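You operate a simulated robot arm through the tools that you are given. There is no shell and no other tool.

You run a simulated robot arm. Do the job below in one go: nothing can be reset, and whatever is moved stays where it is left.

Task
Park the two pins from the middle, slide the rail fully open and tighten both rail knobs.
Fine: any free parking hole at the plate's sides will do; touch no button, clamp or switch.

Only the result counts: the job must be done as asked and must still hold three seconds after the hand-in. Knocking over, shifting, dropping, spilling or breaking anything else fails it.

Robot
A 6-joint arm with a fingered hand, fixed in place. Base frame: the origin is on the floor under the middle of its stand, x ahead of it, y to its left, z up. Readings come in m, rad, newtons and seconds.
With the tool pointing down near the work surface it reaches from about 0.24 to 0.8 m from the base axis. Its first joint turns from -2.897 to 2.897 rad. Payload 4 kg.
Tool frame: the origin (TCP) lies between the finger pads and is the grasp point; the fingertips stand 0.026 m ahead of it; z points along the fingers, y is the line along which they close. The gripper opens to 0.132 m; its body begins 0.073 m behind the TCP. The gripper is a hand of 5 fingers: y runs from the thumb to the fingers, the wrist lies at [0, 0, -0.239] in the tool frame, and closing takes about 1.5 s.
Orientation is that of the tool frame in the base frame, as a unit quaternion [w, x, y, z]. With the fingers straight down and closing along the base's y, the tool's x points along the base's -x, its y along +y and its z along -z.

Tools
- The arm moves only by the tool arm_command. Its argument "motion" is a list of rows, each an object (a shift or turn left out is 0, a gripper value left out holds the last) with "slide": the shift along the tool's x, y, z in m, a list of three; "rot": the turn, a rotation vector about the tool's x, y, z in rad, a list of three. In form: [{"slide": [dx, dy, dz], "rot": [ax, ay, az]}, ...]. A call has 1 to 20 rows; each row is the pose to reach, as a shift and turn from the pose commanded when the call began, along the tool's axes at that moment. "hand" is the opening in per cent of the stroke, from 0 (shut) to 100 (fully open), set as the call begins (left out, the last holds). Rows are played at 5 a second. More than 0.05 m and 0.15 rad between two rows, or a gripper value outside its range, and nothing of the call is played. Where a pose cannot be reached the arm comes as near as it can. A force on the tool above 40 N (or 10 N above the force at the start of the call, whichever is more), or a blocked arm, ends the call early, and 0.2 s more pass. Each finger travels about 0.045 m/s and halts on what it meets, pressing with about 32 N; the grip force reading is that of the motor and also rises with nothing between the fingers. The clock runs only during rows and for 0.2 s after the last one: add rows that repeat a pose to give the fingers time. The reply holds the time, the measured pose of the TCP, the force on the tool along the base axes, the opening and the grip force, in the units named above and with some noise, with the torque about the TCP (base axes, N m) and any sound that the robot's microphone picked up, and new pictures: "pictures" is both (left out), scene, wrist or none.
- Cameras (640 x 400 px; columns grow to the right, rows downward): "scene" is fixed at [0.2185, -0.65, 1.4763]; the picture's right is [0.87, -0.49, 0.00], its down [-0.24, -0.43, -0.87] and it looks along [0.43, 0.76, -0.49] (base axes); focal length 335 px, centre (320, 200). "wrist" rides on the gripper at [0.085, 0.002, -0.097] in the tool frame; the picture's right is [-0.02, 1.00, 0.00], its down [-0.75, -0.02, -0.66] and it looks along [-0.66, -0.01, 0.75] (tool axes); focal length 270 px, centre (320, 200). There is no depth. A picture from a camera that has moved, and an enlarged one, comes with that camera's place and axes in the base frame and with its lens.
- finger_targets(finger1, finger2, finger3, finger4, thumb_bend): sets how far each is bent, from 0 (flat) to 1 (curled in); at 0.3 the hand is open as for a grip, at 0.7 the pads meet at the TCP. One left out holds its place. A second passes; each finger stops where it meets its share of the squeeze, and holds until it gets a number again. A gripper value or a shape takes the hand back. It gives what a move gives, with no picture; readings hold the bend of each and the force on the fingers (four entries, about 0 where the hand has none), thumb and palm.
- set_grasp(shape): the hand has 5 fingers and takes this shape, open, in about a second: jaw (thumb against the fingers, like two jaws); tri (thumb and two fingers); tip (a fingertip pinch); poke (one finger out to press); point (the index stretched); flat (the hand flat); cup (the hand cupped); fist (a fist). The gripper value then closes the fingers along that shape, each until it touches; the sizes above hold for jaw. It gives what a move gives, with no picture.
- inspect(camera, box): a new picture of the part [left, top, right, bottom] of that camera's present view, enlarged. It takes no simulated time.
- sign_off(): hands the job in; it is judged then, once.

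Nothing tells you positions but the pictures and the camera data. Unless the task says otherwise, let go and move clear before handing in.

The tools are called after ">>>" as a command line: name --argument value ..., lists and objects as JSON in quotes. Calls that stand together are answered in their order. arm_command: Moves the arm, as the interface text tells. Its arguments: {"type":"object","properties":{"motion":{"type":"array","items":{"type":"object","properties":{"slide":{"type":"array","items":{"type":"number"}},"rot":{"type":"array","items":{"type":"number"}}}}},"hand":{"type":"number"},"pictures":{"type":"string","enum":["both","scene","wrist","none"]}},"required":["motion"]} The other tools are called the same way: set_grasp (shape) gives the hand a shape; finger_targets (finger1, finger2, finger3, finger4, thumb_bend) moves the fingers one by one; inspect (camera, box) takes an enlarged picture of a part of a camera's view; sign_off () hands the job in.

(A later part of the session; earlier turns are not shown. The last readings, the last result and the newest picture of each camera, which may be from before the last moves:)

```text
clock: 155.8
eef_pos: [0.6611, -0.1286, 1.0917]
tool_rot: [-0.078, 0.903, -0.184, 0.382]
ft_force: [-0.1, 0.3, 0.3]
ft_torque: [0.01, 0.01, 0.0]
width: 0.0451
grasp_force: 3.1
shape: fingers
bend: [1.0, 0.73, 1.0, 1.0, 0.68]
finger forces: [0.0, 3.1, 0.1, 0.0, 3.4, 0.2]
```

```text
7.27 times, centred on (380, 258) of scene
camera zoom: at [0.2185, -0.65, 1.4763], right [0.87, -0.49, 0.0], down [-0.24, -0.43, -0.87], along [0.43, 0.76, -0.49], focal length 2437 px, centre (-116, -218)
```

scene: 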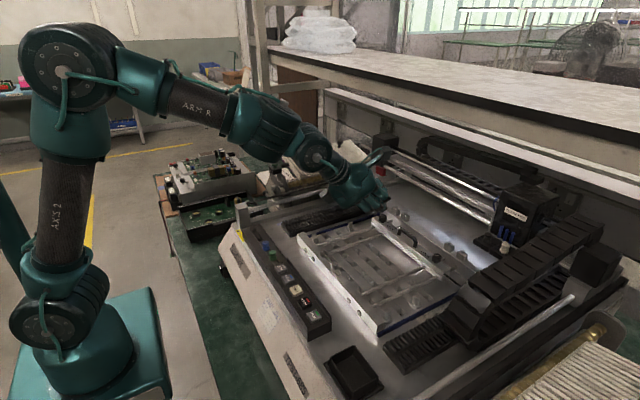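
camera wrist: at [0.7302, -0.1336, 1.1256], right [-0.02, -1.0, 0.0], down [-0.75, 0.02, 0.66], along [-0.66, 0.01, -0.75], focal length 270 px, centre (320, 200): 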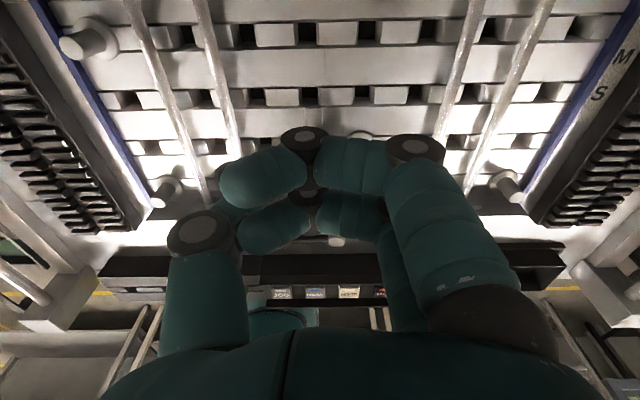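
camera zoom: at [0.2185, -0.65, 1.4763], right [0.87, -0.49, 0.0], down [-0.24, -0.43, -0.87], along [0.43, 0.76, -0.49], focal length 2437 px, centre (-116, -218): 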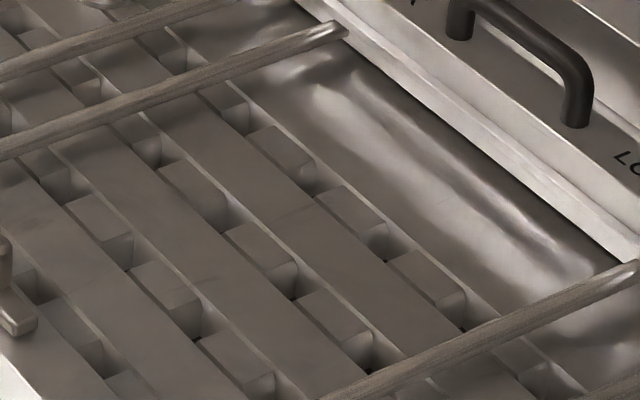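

>>> arm_command --motion '[{"slide": [0.0094, -0.0063, 0.0115]}, {"slide": [0.0189, -0.0127, 0.0229]}, {"slide": [-0.001, -0.0044, 0.0438]}, {"slide": [-0.0208, 0.004, 0.0647]}, {"slide": [-0.0406, 0.0123, 0.0856]}, {"slide": [-0.0406, 0.0123, 0.0856]}]' --pictures "scene"

>>> inspect --camera "scene" --box '[350, 215, 410, 265]'

```text
clock: 157.2
eef_pos: [0.6936, -0.124, 1.0015]
tool_rot: [-0.078, 0.902, -0.183, 0.382]
ft_force: [-0.4, -0.2, -0.6]
ft_torque: [0.03, -0.01, 0.02]
width: 0.0451
grasp_force: 3.0
shape: fingers
bend: [1.0, 0.73, 1.0, 1.0, 0.68]
finger forces: [0.1, 3.0, 0.0, 0.0, 3.4, 0.0]
```

scene: 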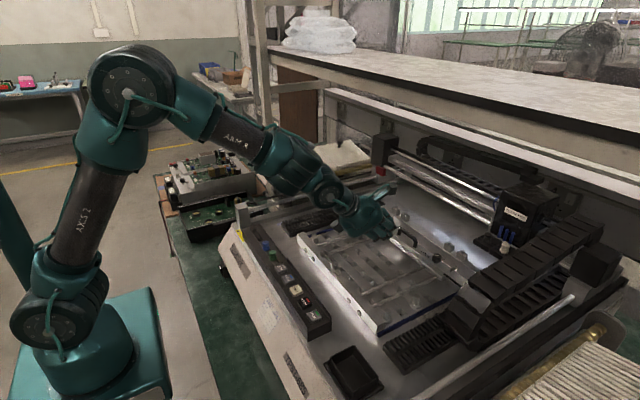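

```text
8.00 times, centred on (380, 240) of scene
camera zoom: at [0.2185, -0.65, 1.4763], right [0.87, -0.49, 0.0], down [-0.24, -0.43, -0.87], along [0.43, 0.76, -0.49], focal length 2681 px, centre (-160, -120)
```

zoom: 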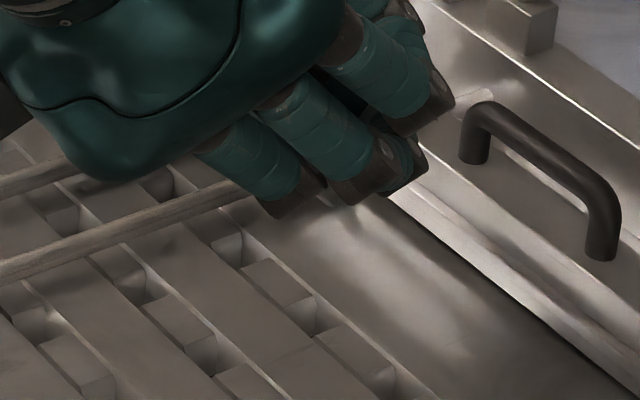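

The curled fingers hide the pin. I open finger 1, on the camera side, so the wrist camera can see the pinch.

>>> finger_targets --finger1 0.4

>>> inspect --camera "wrist" --box '[160, 60, 480, 260]'

```text
clock: 158.2
eef_pos: [0.6927, -0.1249, 1.002]
tool_rot: [-0.078, 0.903, -0.184, 0.381]
ft_force: [0.1, -0.1, -0.5]
ft_torque: [0.01, 0.01, 0.01]
width: 0.0662
grasp_force: 2.6
shape: fingers
bend: [0.4, 0.73, 1.0, 1.0, 0.68]
finger forces: [0.0, 3.1, 0.0, 0.0, 3.5, 0.0]
```

```text
2.00 times, centred on (320, 160) of wrist
camera zoom: at [0.6795, -0.1572, 1.125], right [-0.28, -0.91, -0.29], down [-0.95, 0.31, -0.03], along [0.12, 0.27, -0.96], focal length 541 px, centre (320, 280)
```

zoom: 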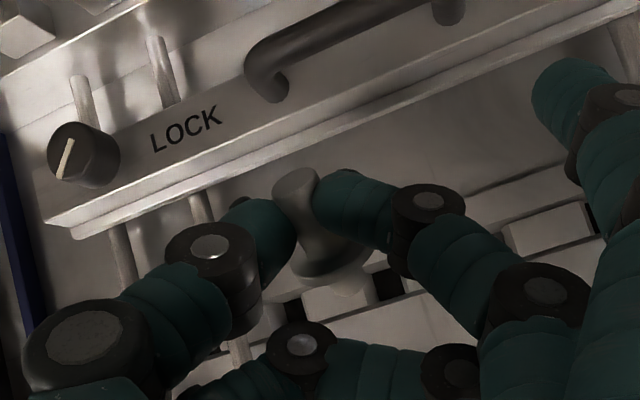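

>>> inspect --camera "wrist" --box '[260, 120, 400, 220]'

```text
4.00 times, centred on (330, 170) of wrist
camera zoom: at [0.6795, -0.1572, 1.125], right [-0.28, -0.91, -0.29], down [-0.95, 0.31, -0.03], along [0.12, 0.27, -0.96], focal length 1081 px, centre (280, 320)
```

zoom: 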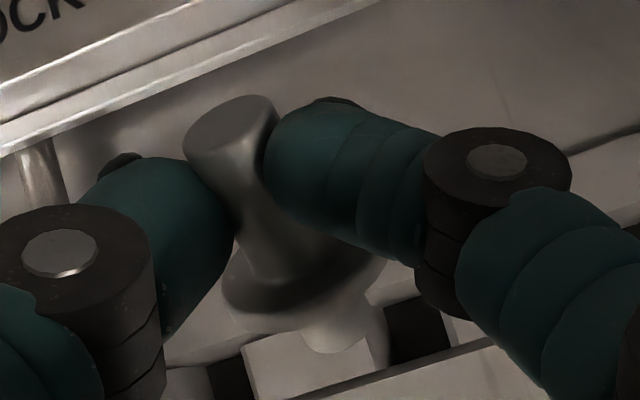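

The wrist camera now sees the pin and holes well. The tip needs about 4 mm toward -x and 4 mm toward -y, so I shift it and go down part of the way.

>>> arm_command --motion '[{"slide": [-0.007, 0.0044, 0.006]}, {"slide": [-0.014, 0.0087, 0.012]}, {"slide": [-0.021, 0.0131, 0.0179]}, {"slide": [-0.021, 0.0131, 0.0179]}]' --pictures "none"

>>> inspect --camera "wrist" --box '[260, 120, 400, 220]'

>>> inspect --camera "scene" --box '[350, 225, 410, 265]'

```text
clock: 159.2
eef_pos: [0.691, -0.1278, 0.9727]
tool_rot: [-0.078, 0.903, -0.183, 0.381]
ft_force: [-0.5, 0.6, -0.2]
ft_torque: [-0.02, 0.04, 0.03]
width: 0.066
grasp_force: 3.3
shape: fingers
bend: [0.4, 0.73, 1.0, 1.0, 0.68]
finger forces: [0.1, 3.1, 0.0, 0.1, 3.3, 0.0]
```

```text
4.00 times, centred on (330, 170) of wrist
camera zoom: at [0.6753, -0.1616, 1.0943], right [-0.28, -0.91, -0.29], down [-0.95, 0.31, -0.03], along [0.12, 0.27, -0.96], focal length 1081 px, centre (280, 320)
```

zoom: 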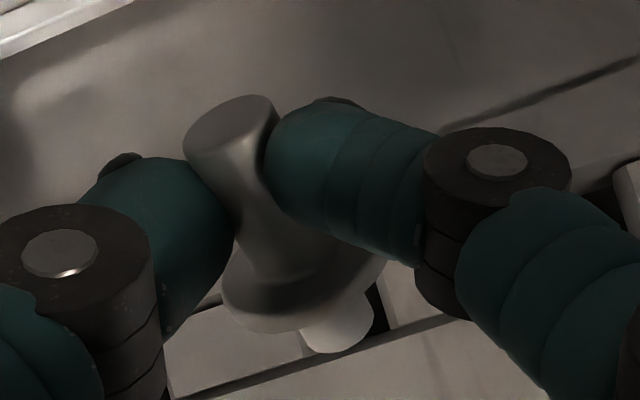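

```text
10.00 times, centred on (380, 245) of scene
camera zoom: at [0.2185, -0.65, 1.4763], right [0.87, -0.49, 0.0], down [-0.24, -0.43, -0.87], along [0.43, 0.76, -0.49], focal length 3351 px, centre (-280, -250)
```

zoom: 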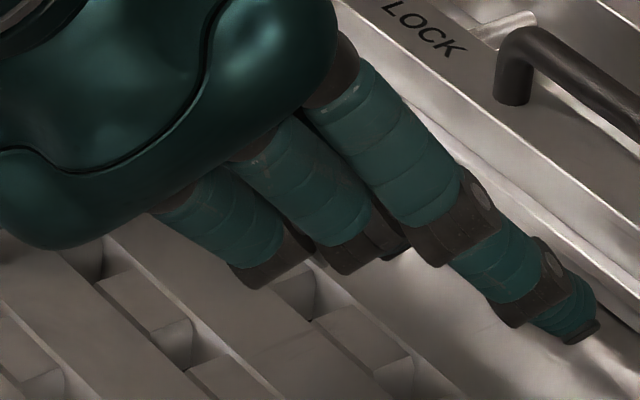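

>>> arm_command --motion '[{"slide": [-0.0035, 0.0009, 0.0035]}, {"slide": [-0.007, 0.0019, 0.007]}, {"slide": [-0.007, 0.0019, 0.007]}]' --pictures "none"

>>> inspect --camera "wrist" --box '[260, 120, 400, 220]'

```text
clock: 160.0
eef_pos: [0.6894, -0.1269, 0.9632]
tool_rot: [-0.077, 0.903, -0.184, 0.382]
ft_force: [-1.0, 0.1, -0.6]
ft_torque: [0.03, 0.01, -0.01]
width: 0.0661
grasp_force: 2.9
shape: fingers
bend: [0.4, 0.73, 1.0, 1.0, 0.68]
finger forces: [0.0, 3.2, 0.0, 0.1, 3.4, 0.1]
```

```text
4.00 times, centred on (330, 170) of wrist
camera zoom: at [0.6751, -0.1601, 1.0844], right [-0.28, -0.91, -0.29], down [-0.95, 0.31, -0.03], along [0.12, 0.27, -0.96], focal length 1081 px, centre (280, 320)
```

zoom: 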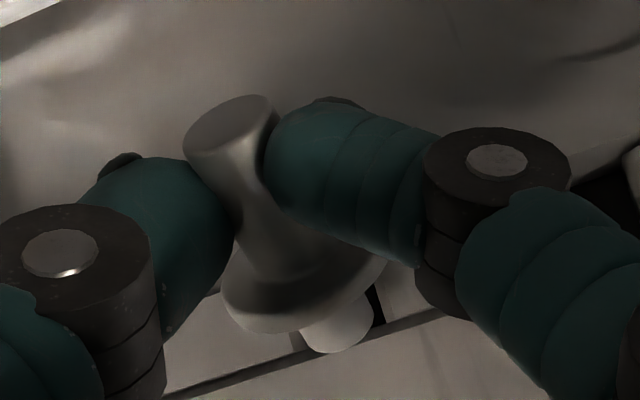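

>>> arm_command --motion '[{"slide": [0.0013, -0.0005, 0.0014]}, {"slide": [0, 0, 0.0028]}, {"slide": [-0.0013, 0.0006, 0.0042]}, {"slide": [-0.0013, 0.0006, 0.0042]}]' --pictures "none"

>>> inspect --camera "wrist" --box '[260, 120, 400, 220]'

```text
clock: 161.0
eef_pos: [0.691, -0.1261, 0.9597]
tool_rot: [-0.077, 0.903, -0.183, 0.381]
ft_force: [0.1, -0.9, 0.0]
ft_torque: [0.0, -0.01, -0.03]
width: 0.066
grasp_force: 2.4
shape: fingers
bend: [0.4, 0.73, 1.0, 1.0, 0.68]
finger forces: [0.0, 3.1, 0.1, 0.1, 3.4, 0.1]
```

```text
4.00 times, centred on (330, 170) of wrist
camera zoom: at [0.6774, -0.16, 1.0803], right [-0.28, -0.91, -0.29], down [-0.95, 0.31, -0.03], along [0.12, 0.27, -0.96], focal length 1081 px, centre (280, 320)
```

zoom: 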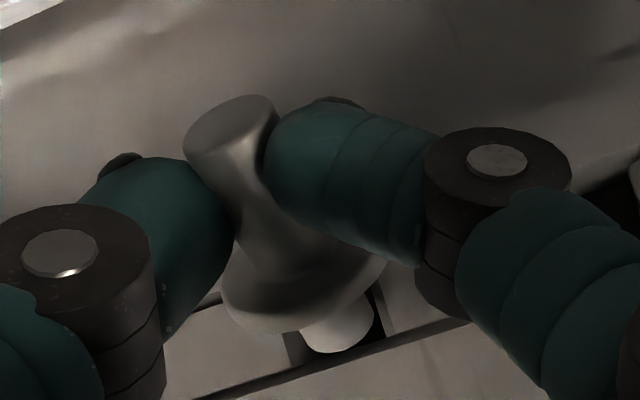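

The shank tip now sits in the mouth of the hole, centred sideways. I swing the stud over it in an arc (back and up) so the pin pivots upright, checking partway.

>>> arm_command --motion '[{"slide": [-0.0006, 0.0003, -0.0021]}, {"slide": [-0.001, 0.0004, -0.004]}, {"slide": [-0.0013, 0.0005, -0.006]}, {"slide": [-0.0013, 0.0005, -0.006]}]' --pictures "none"

>>> inspect --camera "wrist" --box '[260, 120, 400, 220]'

```text
clock: 162.0
eef_pos: [0.6858, -0.1277, 0.9612]
tool_rot: [-0.077, 0.903, -0.184, 0.382]
ft_force: [-0.1, 0.3, 0.9]
ft_torque: [-0.02, -0.01, -0.01]
width: 0.0661
grasp_force: 3.4
shape: fingers
bend: [0.4, 0.73, 1.0, 1.0, 0.68]
finger forces: [0.0, 3.1, 0.1, 0.0, 3.5, 0.0]
```

```text
4.00 times, centred on (330, 170) of wrist
camera zoom: at [0.672, -0.1602, 1.0837], right [-0.28, -0.91, -0.29], down [-0.95, 0.31, -0.03], along [0.12, 0.27, -0.96], focal length 1081 px, centre (280, 320)
```

zoom: 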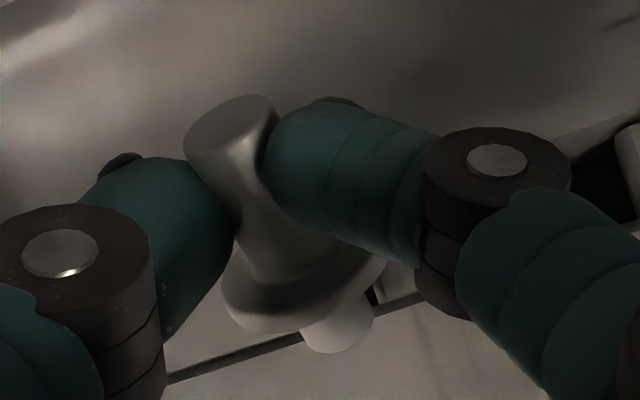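

>>> arm_command --motion '[{"slide": [0.0021, -0.0009, 0.0024]}, {"slide": [0.0042, -0.0018, 0.0047]}, {"slide": [0.0029, -0.0012, 0.0061]}, {"slide": [0.0016, -0.0007, 0.0075]}, {"slide": [0.0016, -0.0007, 0.0075]}]' --pictures "none"

>>> inspect --camera "wrist" --box '[260, 120, 400, 220]'

```text
clock: 163.2
eef_pos: [0.6932, -0.1264, 0.956]
tool_rot: [-0.078, 0.903, -0.183, 0.382]
ft_force: [0.6, 0.0, -1.3]
ft_torque: [-0.02, -0.02, 0.03]
width: 0.0663
grasp_force: 2.8
shape: fingers
bend: [0.4, 0.73, 1.0, 1.0, 0.68]
finger forces: [0.1, 3.1, 0.0, 0.0, 3.3, 0.0]
```

```text
4.00 times, centred on (330, 170) of wrist
camera zoom: at [0.6787, -0.1601, 1.0796], right [-0.28, -0.91, -0.29], down [-0.95, 0.31, -0.03], along [0.12, 0.27, -0.96], focal length 1081 px, centre (280, 320)
```

zoom: 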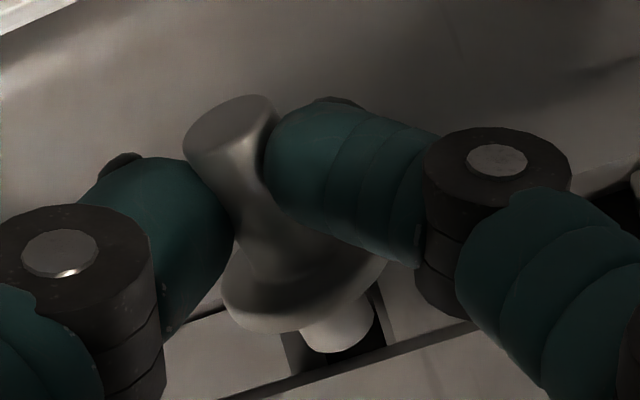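

>>> arm_command --motion '[{"slide": [-0.0013, 0.0006, 0.0014]}, {"slide": [-0.0026, 0.0011, 0.0028]}, {"slide": [-0.0026, 0.0011, 0.0028]}]' --pictures "none"

>>> inspect --camera "wrist" --box '[260, 120, 400, 220]'

>>> inspect --camera "scene" --box '[350, 225, 410, 265]'

```text
clock: 164.0
eef_pos: [0.6932, -0.1266, 0.9552]
tool_rot: [-0.078, 0.902, -0.183, 0.382]
ft_force: [0.8, 0.7, 10.3]
ft_torque: [0.04, -0.21, 0.0]
width: 0.0671
grasp_force: 6.5
shape: fingers
bend: [0.4, 0.73, 1.0, 1.0, 0.68]
finger forces: [0.0, 6.2, 0.0, 0.0, 6.6, 0.1]
```

```text
4.00 times, centred on (330, 170) of wrist
camera zoom: at [0.6788, -0.1597, 1.0766], right [-0.28, -0.91, -0.29], down [-0.95, 0.31, -0.04], along [0.12, 0.27, -0.96], focal length 1081 px, centre (280, 320)
```

zoom: 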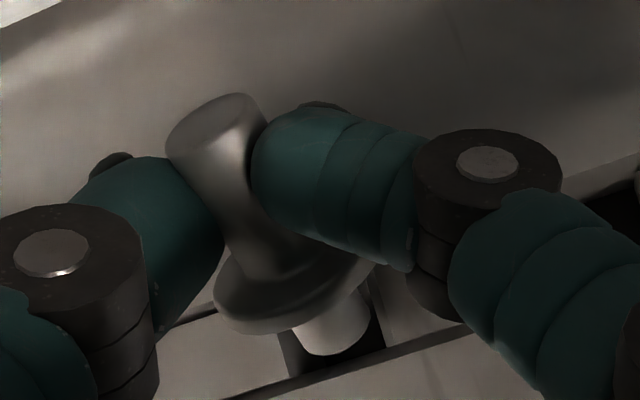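

```text
10.00 times, centred on (380, 245) of scene
camera zoom: at [0.2185, -0.65, 1.4763], right [0.87, -0.49, 0.0], down [-0.24, -0.43, -0.87], along [0.43, 0.76, -0.49], focal length 3351 px, centre (-280, -250)
```

zoom: 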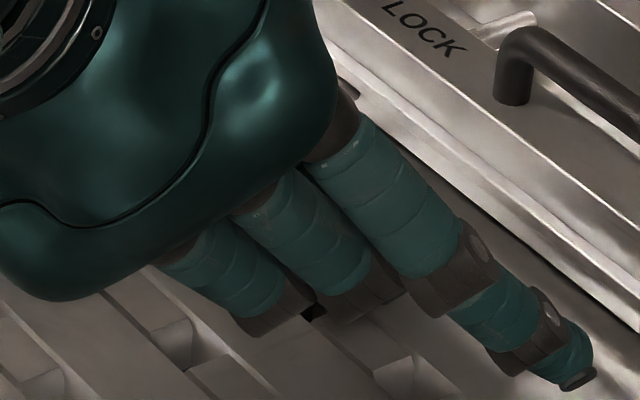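

The flange edge now touches and the tip is deep enough in the hole. I run the first part of the swing.

>>> arm_command --motion '[{"slide": [0.0021, -0.0009, -0.0064]}, {"slide": [0.0015, -0.0006, -0.0083]}, {"slide": [0.001, -0.0004, -0.0102]}, {"slide": [0.0001, 0, -0.012]}, {"slide": [0.0001, 0, -0.012]}]' --pictures "none"

>>> inspect --camera "wrist" --box '[260, 120, 400, 220]'

```text
clock: 165.2
eef_pos: [0.6844, -0.1276, 0.963]
tool_rot: [-0.077, 0.903, -0.184, 0.382]
ft_force: [-0.3, 0.1, -0.5]
ft_torque: [0.02, 0.0, -0.03]
width: 0.0666
grasp_force: 3.6
shape: fingers
bend: [0.4, 0.73, 1.0, 1.0, 0.68]
finger forces: [0.0, 3.7, 0.0, 0.0, 3.6, 0.1]
```

```text
4.00 times, centred on (330, 170) of wrist
camera zoom: at [0.6698, -0.1601, 1.084], right [-0.28, -0.91, -0.29], down [-0.95, 0.31, -0.03], along [0.12, 0.27, -0.96], focal length 1081 px, centre (280, 320)
```

zoom: 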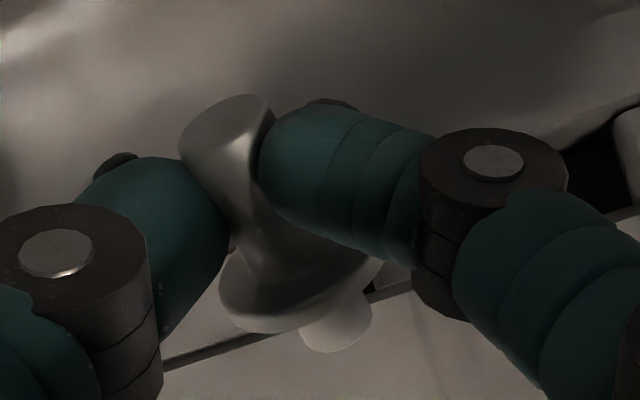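

>>> arm_command --motion '[{"slide": [0.0027, -0.0017, 0.0032]}, {"slide": [0.0054, -0.0034, 0.0065]}, {"slide": [0.0033, -0.0025, 0.0087]}, {"slide": [0.0011, -0.0016, 0.011]}, {"slide": [0.0011, -0.0016, 0.011]}]' --pictures "none"

>>> inspect --camera "wrist" --box '[260, 120, 400, 220]'

```text
clock: 166.4
eef_pos: [0.6939, -0.1252, 0.9559]
tool_rot: [-0.077, 0.903, -0.183, 0.382]
ft_force: [1.5, -0.1, 3.2]
ft_torque: [0.04, -0.08, 0.01]
width: 0.0665
grasp_force: 4.6
shape: fingers
bend: [0.4, 0.73, 1.0, 1.0, 0.68]
finger forces: [0.0, 4.5, 0.0, 0.0, 4.5, 0.1]
```

```text
4.00 times, centred on (330, 170) of wrist
camera zoom: at [0.6791, -0.159, 1.0779], right [-0.28, -0.91, -0.29], down [-0.95, 0.31, -0.03], along [0.12, 0.27, -0.96], focal length 1081 px, centre (280, 320)
```

zoom: 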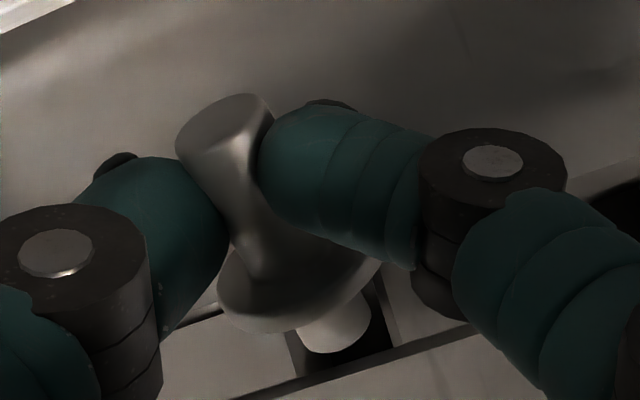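

>>> arm_command --motion '[{"slide": [-0.0013, 0.0005, -0.0014]}, {"slide": [-0.0026, 0.0011, -0.0029]}, {"slide": [-0.0039, 0.0016, -0.0043]}, {"slide": [-0.0051, 0.0022, -0.0057]}, {"slide": [-0.0051, 0.0022, -0.0057]}]' --pictures "none"

>>> inspect --camera "wrist" --box '[260, 120, 400, 220]'

```text
clock: 167.6
eef_pos: [0.6848, -0.1248, 0.9569]
tool_rot: [-0.078, 0.903, -0.183, 0.381]
ft_force: [0.1, -0.5, 2.3]
ft_torque: [0.01, -0.04, -0.01]
width: 0.0665
grasp_force: 4.2
shape: fingers
bend: [0.4, 0.73, 1.0, 1.0, 0.68]
finger forces: [0.0, 4.0, 0.0, 0.1, 3.7, 0.0]
```

```text
4.00 times, centred on (330, 170) of wrist
camera zoom: at [0.6711, -0.1592, 1.0777], right [-0.28, -0.91, -0.29], down [-0.95, 0.31, -0.03], along [0.12, 0.27, -0.96], focal length 1081 px, centre (280, 320)
```

zoom: 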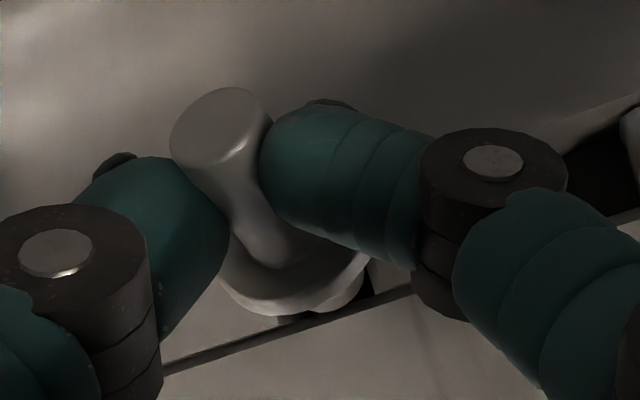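

The pivot works: the pin is turning upright with its tip held in the hole. I continue the swing.

>>> arm_command --motion '[{"slide": [-0.0013, 0.0005, -0.0014]}, {"slide": [-0.0026, 0.0011, -0.0029]}, {"slide": [-0.0037, 0.0016, -0.0045]}, {"slide": [-0.0048, 0.002, -0.0061]}, {"slide": [-0.0048, 0.002, -0.0061]}]' --pictures "none"

>>> inspect --camera "wrist" --box '[260, 120, 400, 220]'

```text
clock: 168.8
eef_pos: [0.6771, -0.1252, 0.9569]
tool_rot: [-0.077, 0.903, -0.184, 0.381]
ft_force: [-0.2, 0.2, 0.0]
ft_torque: [-0.02, 0.0, 0.0]
width: 0.0654
grasp_force: 2.4
shape: fingers
bend: [0.4, 0.73, 1.0, 1.0, 0.68]
finger forces: [0.1, 2.2, 0.0, 0.0, 2.1, 0.1]
```

```text
4.00 times, centred on (330, 170) of wrist
camera zoom: at [0.6631, -0.159, 1.0781], right [-0.28, -0.91, -0.29], down [-0.95, 0.31, -0.03], along [0.12, 0.27, -0.96], focal length 1081 px, centre (280, 320)
```

zoom: 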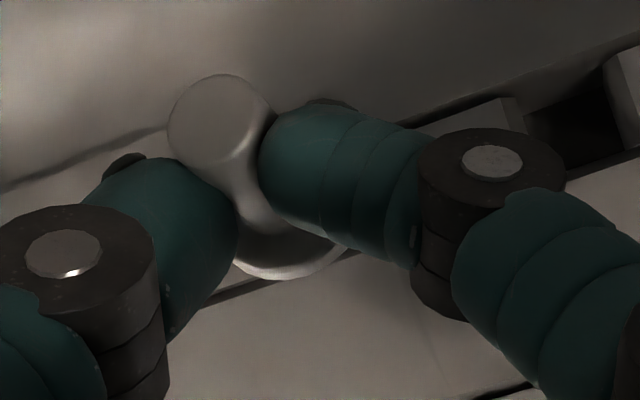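

>>> arm_command --motion '[{"slide": [-0.0013, 0.0005, -0.0014]}, {"slide": [-0.0024, 0.001, -0.0031]}, {"slide": [-0.0024, 0.001, -0.0031]}]' --pictures "none"

>>> inspect --camera "wrist" --box '[260, 120, 400, 220]'

>>> inspect --camera "scene" --box '[350, 225, 410, 265]'

```text
clock: 169.6
eef_pos: [0.6734, -0.1263, 0.9572]
tool_rot: [-0.078, 0.903, -0.183, 0.381]
ft_force: [-0.2, -0.2, 0.1]
ft_torque: [-0.02, 0.04, -0.03]
width: 0.0628
grasp_force: 0.1
shape: fingers
bend: [0.4, 0.74, 1.0, 1.0, 0.69]
finger forces: [0.0, 0.1, 0.1, 0.1, 0.0, 0.0]
```

```text
4.00 times, centred on (330, 170) of wrist
camera zoom: at [0.6592, -0.159, 1.0787], right [-0.28, -0.91, -0.29], down [-0.95, 0.31, -0.03], along [0.12, 0.27, -0.96], focal length 1081 px, centre (280, 320)
```

zoom: 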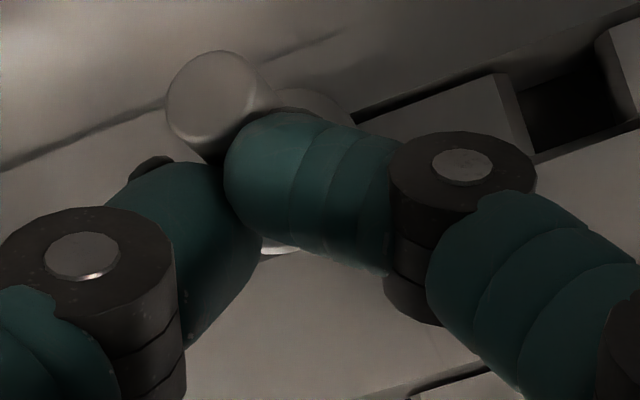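

```text
10.00 times, centred on (380, 245) of scene
camera zoom: at [0.2185, -0.65, 1.4763], right [0.87, -0.49, 0.0], down [-0.24, -0.43, -0.87], along [0.43, 0.76, -0.49], focal length 3351 px, centre (-280, -250)
```

zoom: 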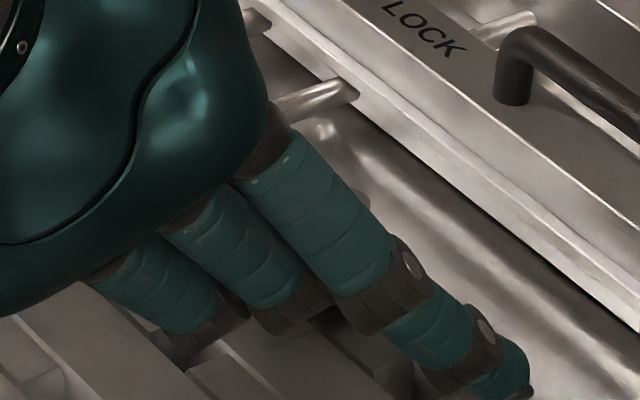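

The pinch slipped off at the end. I back the hand straight out along its own axis and look at how the pin stands.

>>> arm_command --motion '[{"slide": [0, 0, -0.01]}, {"slide": [0, 0, -0.025]}, {"slide": [0, 0, -0.045]}, {"slide": [0, 0, -0.07]}, {"slide": [0, 0, -0.09]}, {"slide": [0, 0, -0.09]}]' --pictures "wrist"

>>> inspect --camera "scene" --box '[360, 230, 400, 260]'

```text
clock: 171.0
eef_pos: [0.6088, -0.1258, 1.0188]
tool_rot: [-0.078, 0.903, -0.183, 0.381]
ft_force: [0.0, -1.7, -0.8]
ft_torque: [0.02, -0.03, 0.0]
width: 0.0627
grasp_force: 0.1
shape: fingers
bend: [0.4, 0.74, 1.0, 1.0, 0.69]
finger forces: [0.0, 0.0, 0.0, 0.0, 0.0, 0.0]
camera wrist: at [0.5942, -0.1595, 1.1412], right [-0.28, -0.91, -0.29], down [-0.95, 0.31, -0.03], along [0.12, 0.27, -0.96], focal length 270 px, centre (320, 200)
```

wrist: 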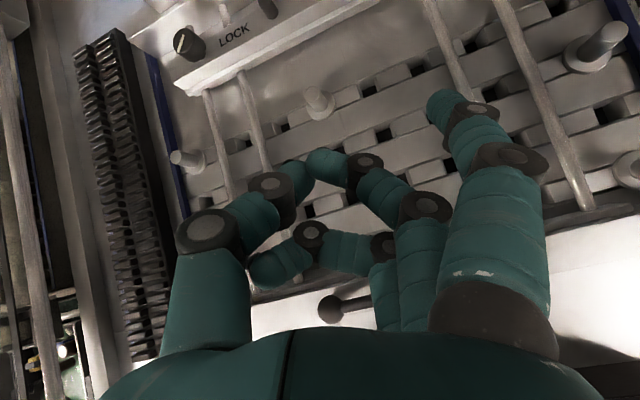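

```text
13.33 times, centred on (380, 245) of scene
camera zoom: at [0.2185, -0.65, 1.4763], right [0.87, -0.49, 0.0], down [-0.24, -0.43, -0.87], along [0.43, 0.76, -0.49], focal length 4468 px, centre (-480, -400)
```

zoom: 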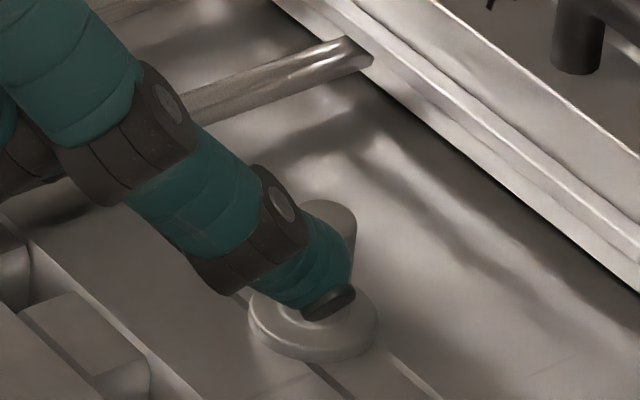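

Pin B is now standing upright and fully seated in the free row 4 middle hole. I raise the hand, undo the tilt, then pick it up vertically as I did with A.

>>> arm_command --motion '[{"slide": [0.01, -0.0042, -0.0175]}, {"slide": [0.02, -0.0084, -0.035]}, {"slide": [0.03, -0.0126, -0.0526]}, {"slide": [0.04, -0.0168, -0.0701]}, {"slide": [0.04, -0.0168, -0.0701]}]' --pictures "none"

>>> arm_command --motion '[{"rot": [-0.052, -0.1227, 0]}, {"rot": [-0.104, -0.2454, 0]}, {"rot": [-0.156, -0.3682, 0]}, {"rot": [-0.208, -0.4909, 0]}, {"rot": [-0.26, -0.6136, 0]}, {"rot": [-0.3126, -0.7364, 0]}, {"rot": [-0.3126, -0.7364, 0]}]' --pictures "none"

>>> inspect --camera "scene" --box '[360, 230, 400, 260]'

```text
clock: 172.2
eef_pos: [0.5885, -0.1247, 1.0991]
tool_rot: [-0.077, 0.903, -0.185, 0.381]
ft_force: [-0.5, -0.2, -0.3]
ft_torque: [0.0, -0.01, 0.02]
width: 0.0626
grasp_force: 0.0
shape: fingers
bend: [0.4, 0.74, 1.0, 1.0, 0.69]
finger forces: [0.0, 0.1, 0.0, 0.0, 0.0, 0.1]
```

```text
clock: 173.8
eef_pos: [0.5889, -0.1258, 1.0995]
tool_rot: [0.001, 0.98, -0.199, -0.001]
ft_force: [0.8, 1.1, 0.0]
ft_torque: [0.02, -0.04, 0.01]
width: 0.0628
grasp_force: 0.3
shape: fingers
bend: [0.4, 0.74, 1.0, 1.0, 0.69]
finger forces: [0.1, 0.0, 0.0, 0.1, 0.0, 0.0]
```

```text
13.33 times, centred on (380, 245) of scene
camera zoom: at [0.2185, -0.65, 1.4763], right [0.87, -0.49, 0.0], down [-0.24, -0.43, -0.87], along [0.43, 0.76, -0.49], focal length 4468 px, centre (-480, -400)
```

zoom: 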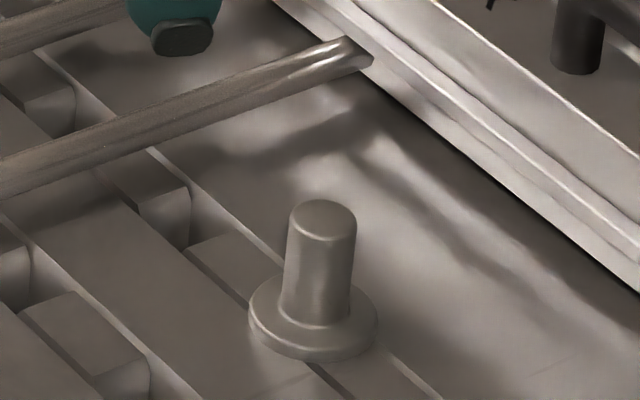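

>>> finger_targets --finger1 1 --finger2 0.65 --finger3 0.65 --finger4 1 --thumb_bend 0.62

>>> arm_command --motion '[{"slide": [0.0324, -0.013, 0.023], "rot": [0, 0, -0.13]}, {"slide": [0.0649, -0.0259, 0.046], "rot": [0, 0, -0.27]}, {"slide": [0.0973, -0.0389, 0.0695], "rot": [0, 0, -0.4007]}, {"slide": [0.0973, -0.0389, 0.0695], "rot": [0, 0, -0.4007]}]' --pictures "wrist"

>>> inspect --camera "scene" --box '[350, 195, 420, 260]'

```text
clock: 174.8
eef_pos: [0.5897, -0.1266, 1.0994]
tool_rot: [0.0, 0.98, -0.199, 0.0]
ft_force: [-0.3, 0.5, -0.4]
ft_torque: [-0.01, 0.0, 0.03]
width: 0.0471
grasp_force: 0.0
shape: fingers
bend: [1.0, 0.65, 0.65, 1.0, 0.62]
finger forces: [0.0, 0.0, 0.1, 0.0, 0.0, 0.0]
```

```text
clock: 175.8
eef_pos: [0.6938, -0.1278, 1.0294]
tool_rot: [0.0, 1.0, 0.002, 0.0]
ft_force: [0.0, 0.4, 0.2]
ft_torque: [0.0, 0.02, 0.0]
width: 0.0469
grasp_force: 0.1
shape: fingers
bend: [1.0, 0.65, 0.65, 1.0, 0.62]
finger forces: [0.0, 0.0, 0.0, 0.0, 0.1, 0.1]
camera wrist: at [0.7796, -0.1278, 1.1252], right [-0.02, -1.0, 0.0], down [-0.75, 0.01, 0.66], along [-0.66, 0.01, -0.75], focal length 270 px, centre (320, 200)
```

wrist: 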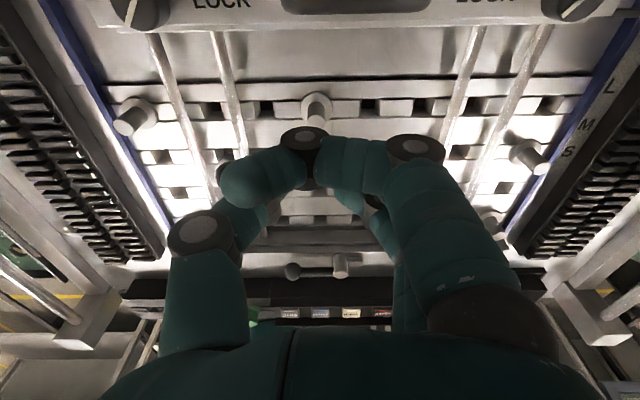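

```text
6.15 times, centred on (385, 228) of scene
camera zoom: at [0.2185, -0.65, 1.4763], right [0.87, -0.49, 0.0], down [-0.24, -0.43, -0.87], along [0.43, 0.76, -0.49], focal length 2062 px, centre (-80, 31)
```

zoom: 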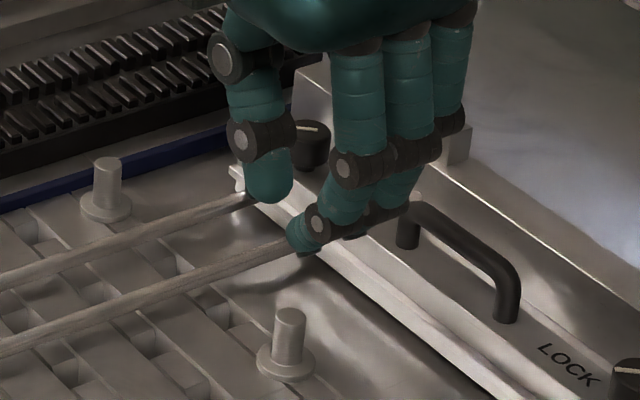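

>>> arm_command --motion '[{"slide": [0, 0, 0.015]}, {"slide": [0, 0, 0.03]}, {"slide": [0, 0, 0.04]}, {"slide": [0, 0, 0.04]}]' --pictures "none"

>>> inspect --camera "scene" --box '[355, 220, 405, 260]'

```text
clock: 176.8
eef_pos: [0.6943, -0.128, 0.991]
tool_rot: [0.0, 1.0, -0.001, -0.001]
ft_force: [0.7, 0.2, -0.1]
ft_torque: [-0.03, 0.03, 0.02]
width: 0.0469
grasp_force: 0.1
shape: fingers
bend: [1.0, 0.65, 0.65, 1.0, 0.62]
finger forces: [0.1, 0.0, 0.0, 0.0, 0.0, 0.0]
```

```text
10.00 times, centred on (380, 240) of scene
camera zoom: at [0.2185, -0.65, 1.4763], right [0.87, -0.49, 0.0], down [-0.24, -0.43, -0.87], along [0.43, 0.76, -0.49], focal length 3351 px, centre (-280, -200)
```

zoom: 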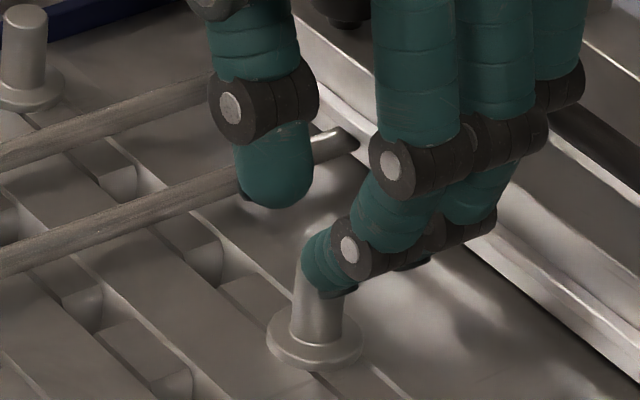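

>>> arm_command --motion '[{"slide": [0, 0, 0.01]}, {"slide": [0, 0, 0.018]}, {"slide": [0, 0, 0.0225]}, {"slide": [0, 0, 0.0225]}]' --pictures "none"

>>> finger_targets --finger2 0.68 --finger3 0.68 --thumb_bend 0.645

>>> inspect --camera "scene" --box '[360, 225, 400, 260]'

```text
clock: 177.8
eef_pos: [0.6937, -0.1271, 0.9666]
tool_rot: [-0.001, 1.0, 0.0, 0.001]
ft_force: [0.2, 1.1, 0.8]
ft_torque: [-0.02, -0.05, 0.01]
width: 0.0468
grasp_force: 0.1
shape: fingers
bend: [1.0, 0.65, 0.65, 1.0, 0.62]
finger forces: [0.0, 0.0, 0.0, 0.0, 0.0, 0.0]
```

```text
clock: 178.8
eef_pos: [0.6935, -0.1284, 0.9682]
tool_rot: [0.001, 1.0, 0.0, 0.0]
ft_force: [0.7, -0.2, -0.3]
ft_torque: [-0.03, 0.02, 0.0]
width: 0.0463
grasp_force: 0.2
shape: fingers
bend: [1.0, 0.68, 0.68, 1.0, 0.64]
finger forces: [0.1, 0.0, 0.1, 0.0, 0.1, 0.0]
```

```text
11.43 times, centred on (380, 242) of scene
camera zoom: at [0.2185, -0.65, 1.4763], right [0.87, -0.49, 0.0], down [-0.24, -0.43, -0.87], along [0.43, 0.76, -0.49], focal length 3830 px, centre (-366, -286)
```

zoom: 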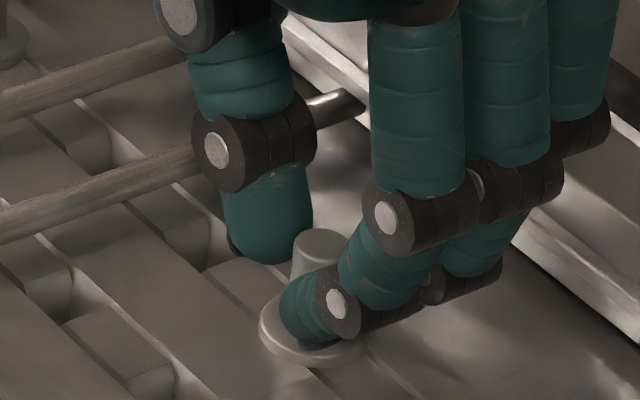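

>>> finger_targets --finger2 0.7 --finger3 0.7 --thumb_bend 0.66

>>> finger_targets --finger2 0.71 --finger3 0.71 --thumb_bend 0.67

>>> inspect --camera "scene" --box '[360, 225, 400, 260]'

```text
clock: 179.8
eef_pos: [0.6946, -0.1279, 0.968]
tool_rot: [0.0, 1.0, 0.001, 0.0]
ft_force: [0.4, -0.1, -1.4]
ft_torque: [-0.02, -0.01, -0.03]
width: 0.0458
grasp_force: 0.1
shape: fingers
bend: [1.0, 0.69, 0.7, 1.0, 0.66]
finger forces: [0.0, 0.3, 0.1, 0.1, 0.3, 0.1]
```

```text
clock: 180.8
eef_pos: [0.6939, -0.1275, 0.9667]
tool_rot: [0.0, 1.0, 0.0, 0.0]
ft_force: [-0.1, 0.1, -0.4]
ft_torque: [0.03, -0.01, 0.0]
width: 0.0455
grasp_force: 0.7
shape: fingers
bend: [1.0, 0.7, 0.71, 1.0, 0.66]
finger forces: [0.1, 1.0, 0.0, 0.0, 1.0, 0.1]
```

```text
11.43 times, centred on (380, 242) of scene
camera zoom: at [0.2185, -0.65, 1.4763], right [0.87, -0.49, 0.0], down [-0.24, -0.43, -0.87], along [0.43, 0.76, -0.49], focal length 3830 px, centre (-366, -286)
```

zoom: 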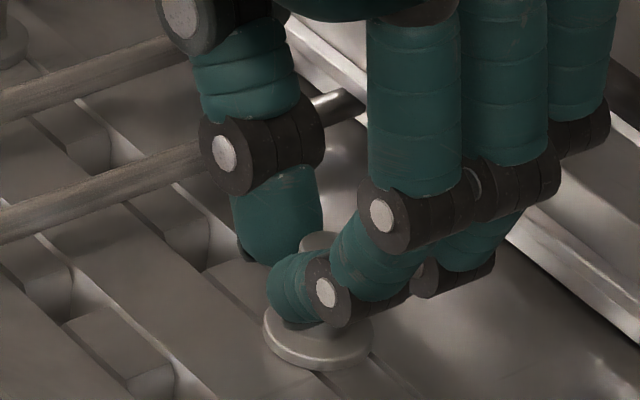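

>>> finger_targets --finger2 0.68 --finger3 0.68 --thumb_bend 0.645

>>> arm_command --motion '[{"slide": [0.0025, 0, 0]}, {"slide": [0.0025, 0, 0]}]' --pictures "none"

>>> finger_targets --finger2 0.7 --finger3 0.7 --thumb_bend 0.66

>>> finger_targets --finger2 0.712 --finger3 0.712 --thumb_bend 0.67

```text
clock: 181.8
eef_pos: [0.6935, -0.1264, 0.9674]
tool_rot: [0.0, 1.0, 0.0, -0.001]
ft_force: [-0.7, 0.5, -0.2]
ft_torque: [-0.02, -0.02, -0.03]
width: 0.0461
grasp_force: 0.0
shape: fingers
bend: [1.0, 0.68, 0.68, 1.0, 0.64]
finger forces: [0.1, 0.0, 0.1, 0.1, 0.1, 0.1]
```

```text
clock: 182.4
eef_pos: [0.6967, -0.128, 0.9687]
tool_rot: [0.0, 1.0, 0.001, 0.0]
ft_force: [0.2, -0.1, -0.2]
ft_torque: [-0.01, 0.02, 0.0]
width: 0.0461
grasp_force: 0.2
shape: fingers
bend: [1.0, 0.68, 0.68, 1.0, 0.64]
finger forces: [0.1, 0.1, 0.0, 0.0, 0.1, 0.0]
```

```text
clock: 183.4
eef_pos: [0.6968, -0.128, 0.9666]
tool_rot: [0.0, 1.0, 0.0, 0.0]
ft_force: [-0.7, 0.8, -0.1]
ft_torque: [-0.01, -0.05, -0.01]
width: 0.0456
grasp_force: 0.1
shape: fingers
bend: [1.0, 0.7, 0.7, 1.0, 0.66]
finger forces: [0.0, 0.1, 0.1, 0.0, 0.2, 0.0]
```

```text
clock: 184.4
eef_pos: [0.6954, -0.1278, 0.9684]
tool_rot: [-0.001, 1.0, 0.0, 0.0]
ft_force: [-0.1, -0.8, 0.5]
ft_torque: [0.01, -0.01, 0.04]
width: 0.0454
grasp_force: 0.8
shape: fingers
bend: [1.0, 0.71, 0.71, 1.0, 0.66]
finger forces: [0.1, 0.2, 0.7, 0.0, 0.8, 0.0]
```

All three digits touch. I squeeze gradually.

>>> finger_targets --finger2 0.73 --finger3 0.727 --thumb_bend 0.682

>>> finger_targets --finger2 0.75 --finger3 0.745 --thumb_bend 0.695

>>> inspect --camera "scene" --box '[360, 225, 400, 260]'

```text
clock: 185.4
eef_pos: [0.6966, -0.1271, 0.9672]
tool_rot: [0.0, 1.0, -0.001, 0.0]
ft_force: [0.6, 0.2, -1.2]
ft_torque: [0.0, 0.01, 0.04]
width: 0.0454
grasp_force: 2.2
shape: fingers
bend: [1.0, 0.72, 0.71, 1.0, 0.67]
finger forces: [0.1, 1.1, 1.4, 0.0, 2.2, 0.0]
```

```text
clock: 186.4
eef_pos: [0.6957, -0.1282, 0.9677]
tool_rot: [0.001, 1.0, 0.0, -0.001]
ft_force: [0.4, 0.7, -0.1]
ft_torque: [0.01, 0.0, 0.01]
width: 0.045
grasp_force: 4.4
shape: fingers
bend: [1.0, 0.74, 0.72, 1.0, 0.68]
finger forces: [0.0, 1.5, 2.9, 0.0, 4.4, 0.0]
```

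```text
11.43 times, centred on (380, 242) of scene
camera zoom: at [0.2185, -0.65, 1.4763], right [0.87, -0.49, 0.0], down [-0.24, -0.43, -0.87], along [0.43, 0.76, -0.49], focal length 3830 px, centre (-366, -286)
```

zoom: 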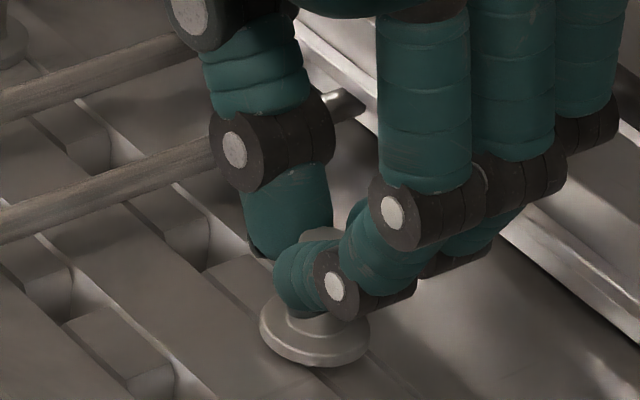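

>>> finger_targets --finger2 0.762 --finger3 0.752 --thumb_bend 0.702

>>> arm_command --motion '[{"slide": [0, 0, -0.005]}, {"slide": [0, 0, -0.01]}, {"slide": [0, 0, -0.015]}, {"slide": [0, 0, -0.02]}, {"slide": [0, 0, -0.025]}]' --pictures "none"

>>> inspect --camera "scene" --box '[360, 220, 400, 255]'

```text
clock: 187.4
eef_pos: [0.6959, -0.1272, 0.9674]
tool_rot: [0.0, 1.0, -0.001, 0.0]
ft_force: [0.1, 1.1, 0.4]
ft_torque: [0.02, -0.03, 0.0]
width: 0.0451
grasp_force: 5.4
shape: fingers
bend: [1.0, 0.76, 0.73, 1.0, 0.68]
finger forces: [0.0, 3.3, 3.9, 0.0, 4.9, 0.0]
```

```text
clock: 188.6
eef_pos: [0.6966, -0.1267, 0.9922]
tool_rot: [0.001, 1.0, 0.0, 0.0]
ft_force: [0.7, -0.1, 0.7]
ft_torque: [-0.03, -0.01, 0.01]
width: 0.0447
grasp_force: 4.5
shape: fingers
bend: [1.0, 0.76, 0.73, 1.0, 0.68]
finger forces: [0.0, 1.0, 4.5, 0.0, 3.9, 0.1]
```

```text
11.43 times, centred on (380, 238) of scene
camera zoom: at [0.2185, -0.65, 1.4763], right [0.87, -0.49, 0.0], down [-0.24, -0.43, -0.87], along [0.43, 0.76, -0.49], focal length 3830 px, centre (-366, -229)
```

zoom: 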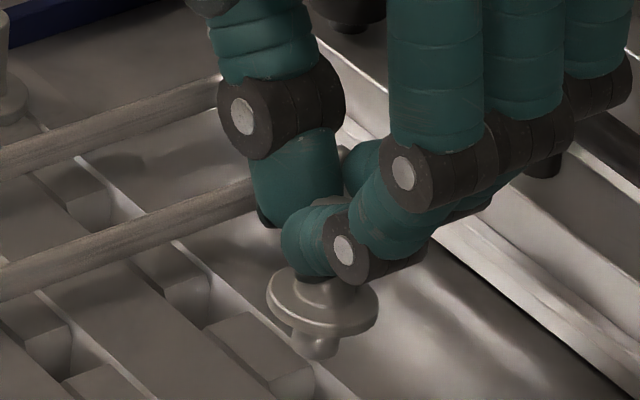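

Pin B is lifted upright. I carry it to the -y column, row 4.

>>> arm_command --motion '[{"slide": [0, 0, -0.015]}, {"slide": [0, 0, -0.03]}, {"slide": [0, 0, -0.04]}, {"slide": [0, 0.025, -0.04]}, {"slide": [0, 0.05, -0.04]}, {"slide": [0, 0.075, -0.04]}, {"slide": [0, 0.1, -0.04]}, {"slide": [0, 0.125, -0.04]}, {"slide": [-0.0004, 0.15, -0.04]}, {"slide": [-0.0004, 0.1747, -0.04]}, {"slide": [-0.0004, 0.1747, -0.04]}]' --pictures "none"

>>> inspect --camera "scene" --box '[395, 250, 465, 310]'

```text
clock: 191.0
eef_pos: [0.6961, -0.3025, 1.0327]
tool_rot: [0.0, 1.0, 0.0, 0.0]
ft_force: [0.0, 0.1, 0.5]
ft_torque: [0.02, 0.01, -0.01]
width: 0.0449
grasp_force: 5.3
shape: fingers
bend: [1.0, 0.76, 0.73, 1.0, 0.68]
finger forces: [0.1, 1.0, 4.3, 0.0, 3.6, 0.0]
```

```text
6.67 times, centred on (430, 280) of scene
camera zoom: at [0.2185, -0.65, 1.4763], right [0.87, -0.49, 0.0], down [-0.24, -0.43, -0.87], along [0.43, 0.76, -0.49], focal length 2234 px, centre (-413, -333)
```

zoom: 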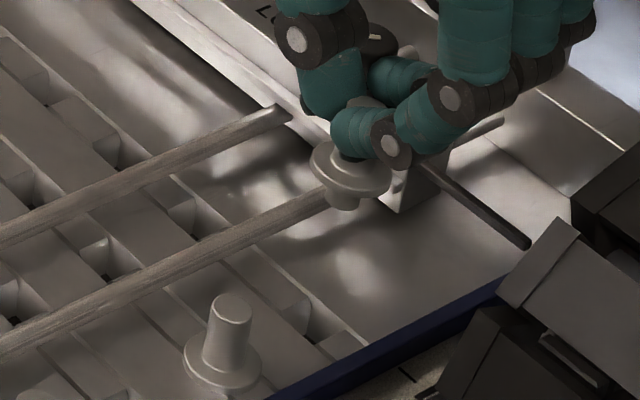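

>>> arm_command --motion '[{"slide": [0, 0, 0.015]}, {"slide": [0, 0, 0.03]}, {"slide": [0, 0, 0.04]}, {"slide": [0, 0, 0.046]}, {"slide": [0, 0, 0.046]}]' --pictures "none"

>>> inspect --camera "scene" --box '[415, 275, 453, 305]'

```text
clock: 192.2
eef_pos: [0.6968, -0.3031, 0.9865]
tool_rot: [0.0, 1.0, 0.001, 0.0]
ft_force: [0.6, 0.3, 0.4]
ft_torque: [0.02, -0.01, 0.0]
width: 0.0451
grasp_force: 4.8
shape: fingers
bend: [1.0, 0.76, 0.73, 1.0, 0.68]
finger forces: [0.0, 1.0, 4.3, 0.0, 3.6, 0.0]
```

```text
13.33 times, centred on (434, 290) of scene
camera zoom: at [0.2185, -0.65, 1.4763], right [0.87, -0.49, 0.0], down [-0.24, -0.43, -0.87], along [0.43, 0.76, -0.49], focal length 4468 px, centre (-1200, -1000)
```

zoom: 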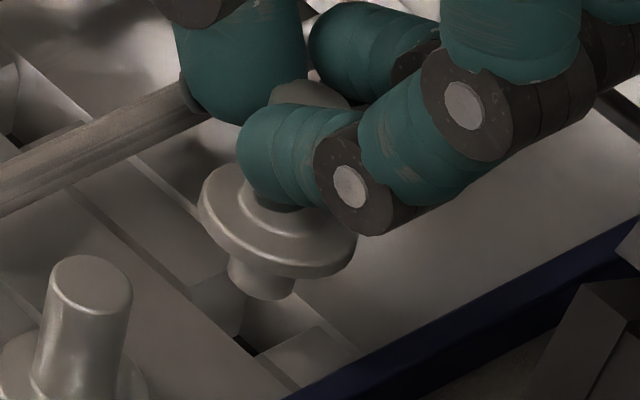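

The pin hangs about 15° off vertical. I tilt the hand slightly to bring it upright, shifting so the tip stays over the hole.

>>> arm_command --motion '[{"slide": [0, 0, -0.005]}, {"slide": [-0.0051, -0.0029, -0.005], "rot": [-0.054, 0.096, 0]}, {"slide": [-0.0102, -0.0058, -0.005], "rot": [-0.108, 0.191, 0]}, {"slide": [-0.0102, -0.0058, -0.005], "rot": [-0.108, 0.191, 0]}]' --pictures "none"

>>> inspect --camera "scene" --box '[415, 275, 453, 305]'

```text
clock: 193.2
eef_pos: [0.6861, -0.2967, 0.9913]
tool_rot: [0.054, 0.994, 0.0, 0.095]
ft_force: [0.1, -0.4, -0.8]
ft_torque: [0.01, 0.02, 0.03]
width: 0.0446
grasp_force: 5.3
shape: fingers
bend: [1.0, 0.76, 0.73, 1.0, 0.68]
finger forces: [0.1, 1.0, 4.2, 0.0, 3.5, 0.1]
```

```text
13.33 times, centred on (434, 290) of scene
camera zoom: at [0.2185, -0.65, 1.4763], right [0.87, -0.49, 0.0], down [-0.24, -0.43, -0.87], along [0.43, 0.76, -0.49], focal length 4468 px, centre (-1200, -1000)
```

zoom: 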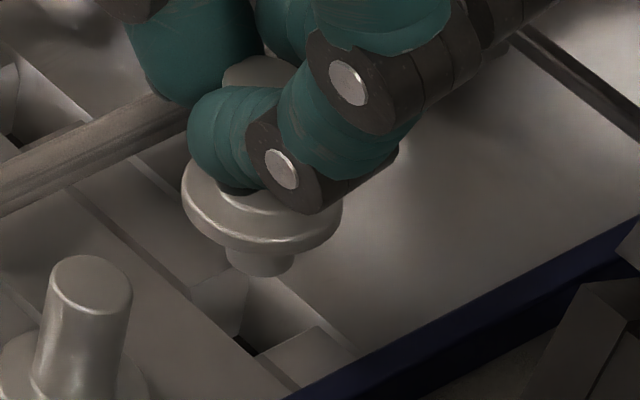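

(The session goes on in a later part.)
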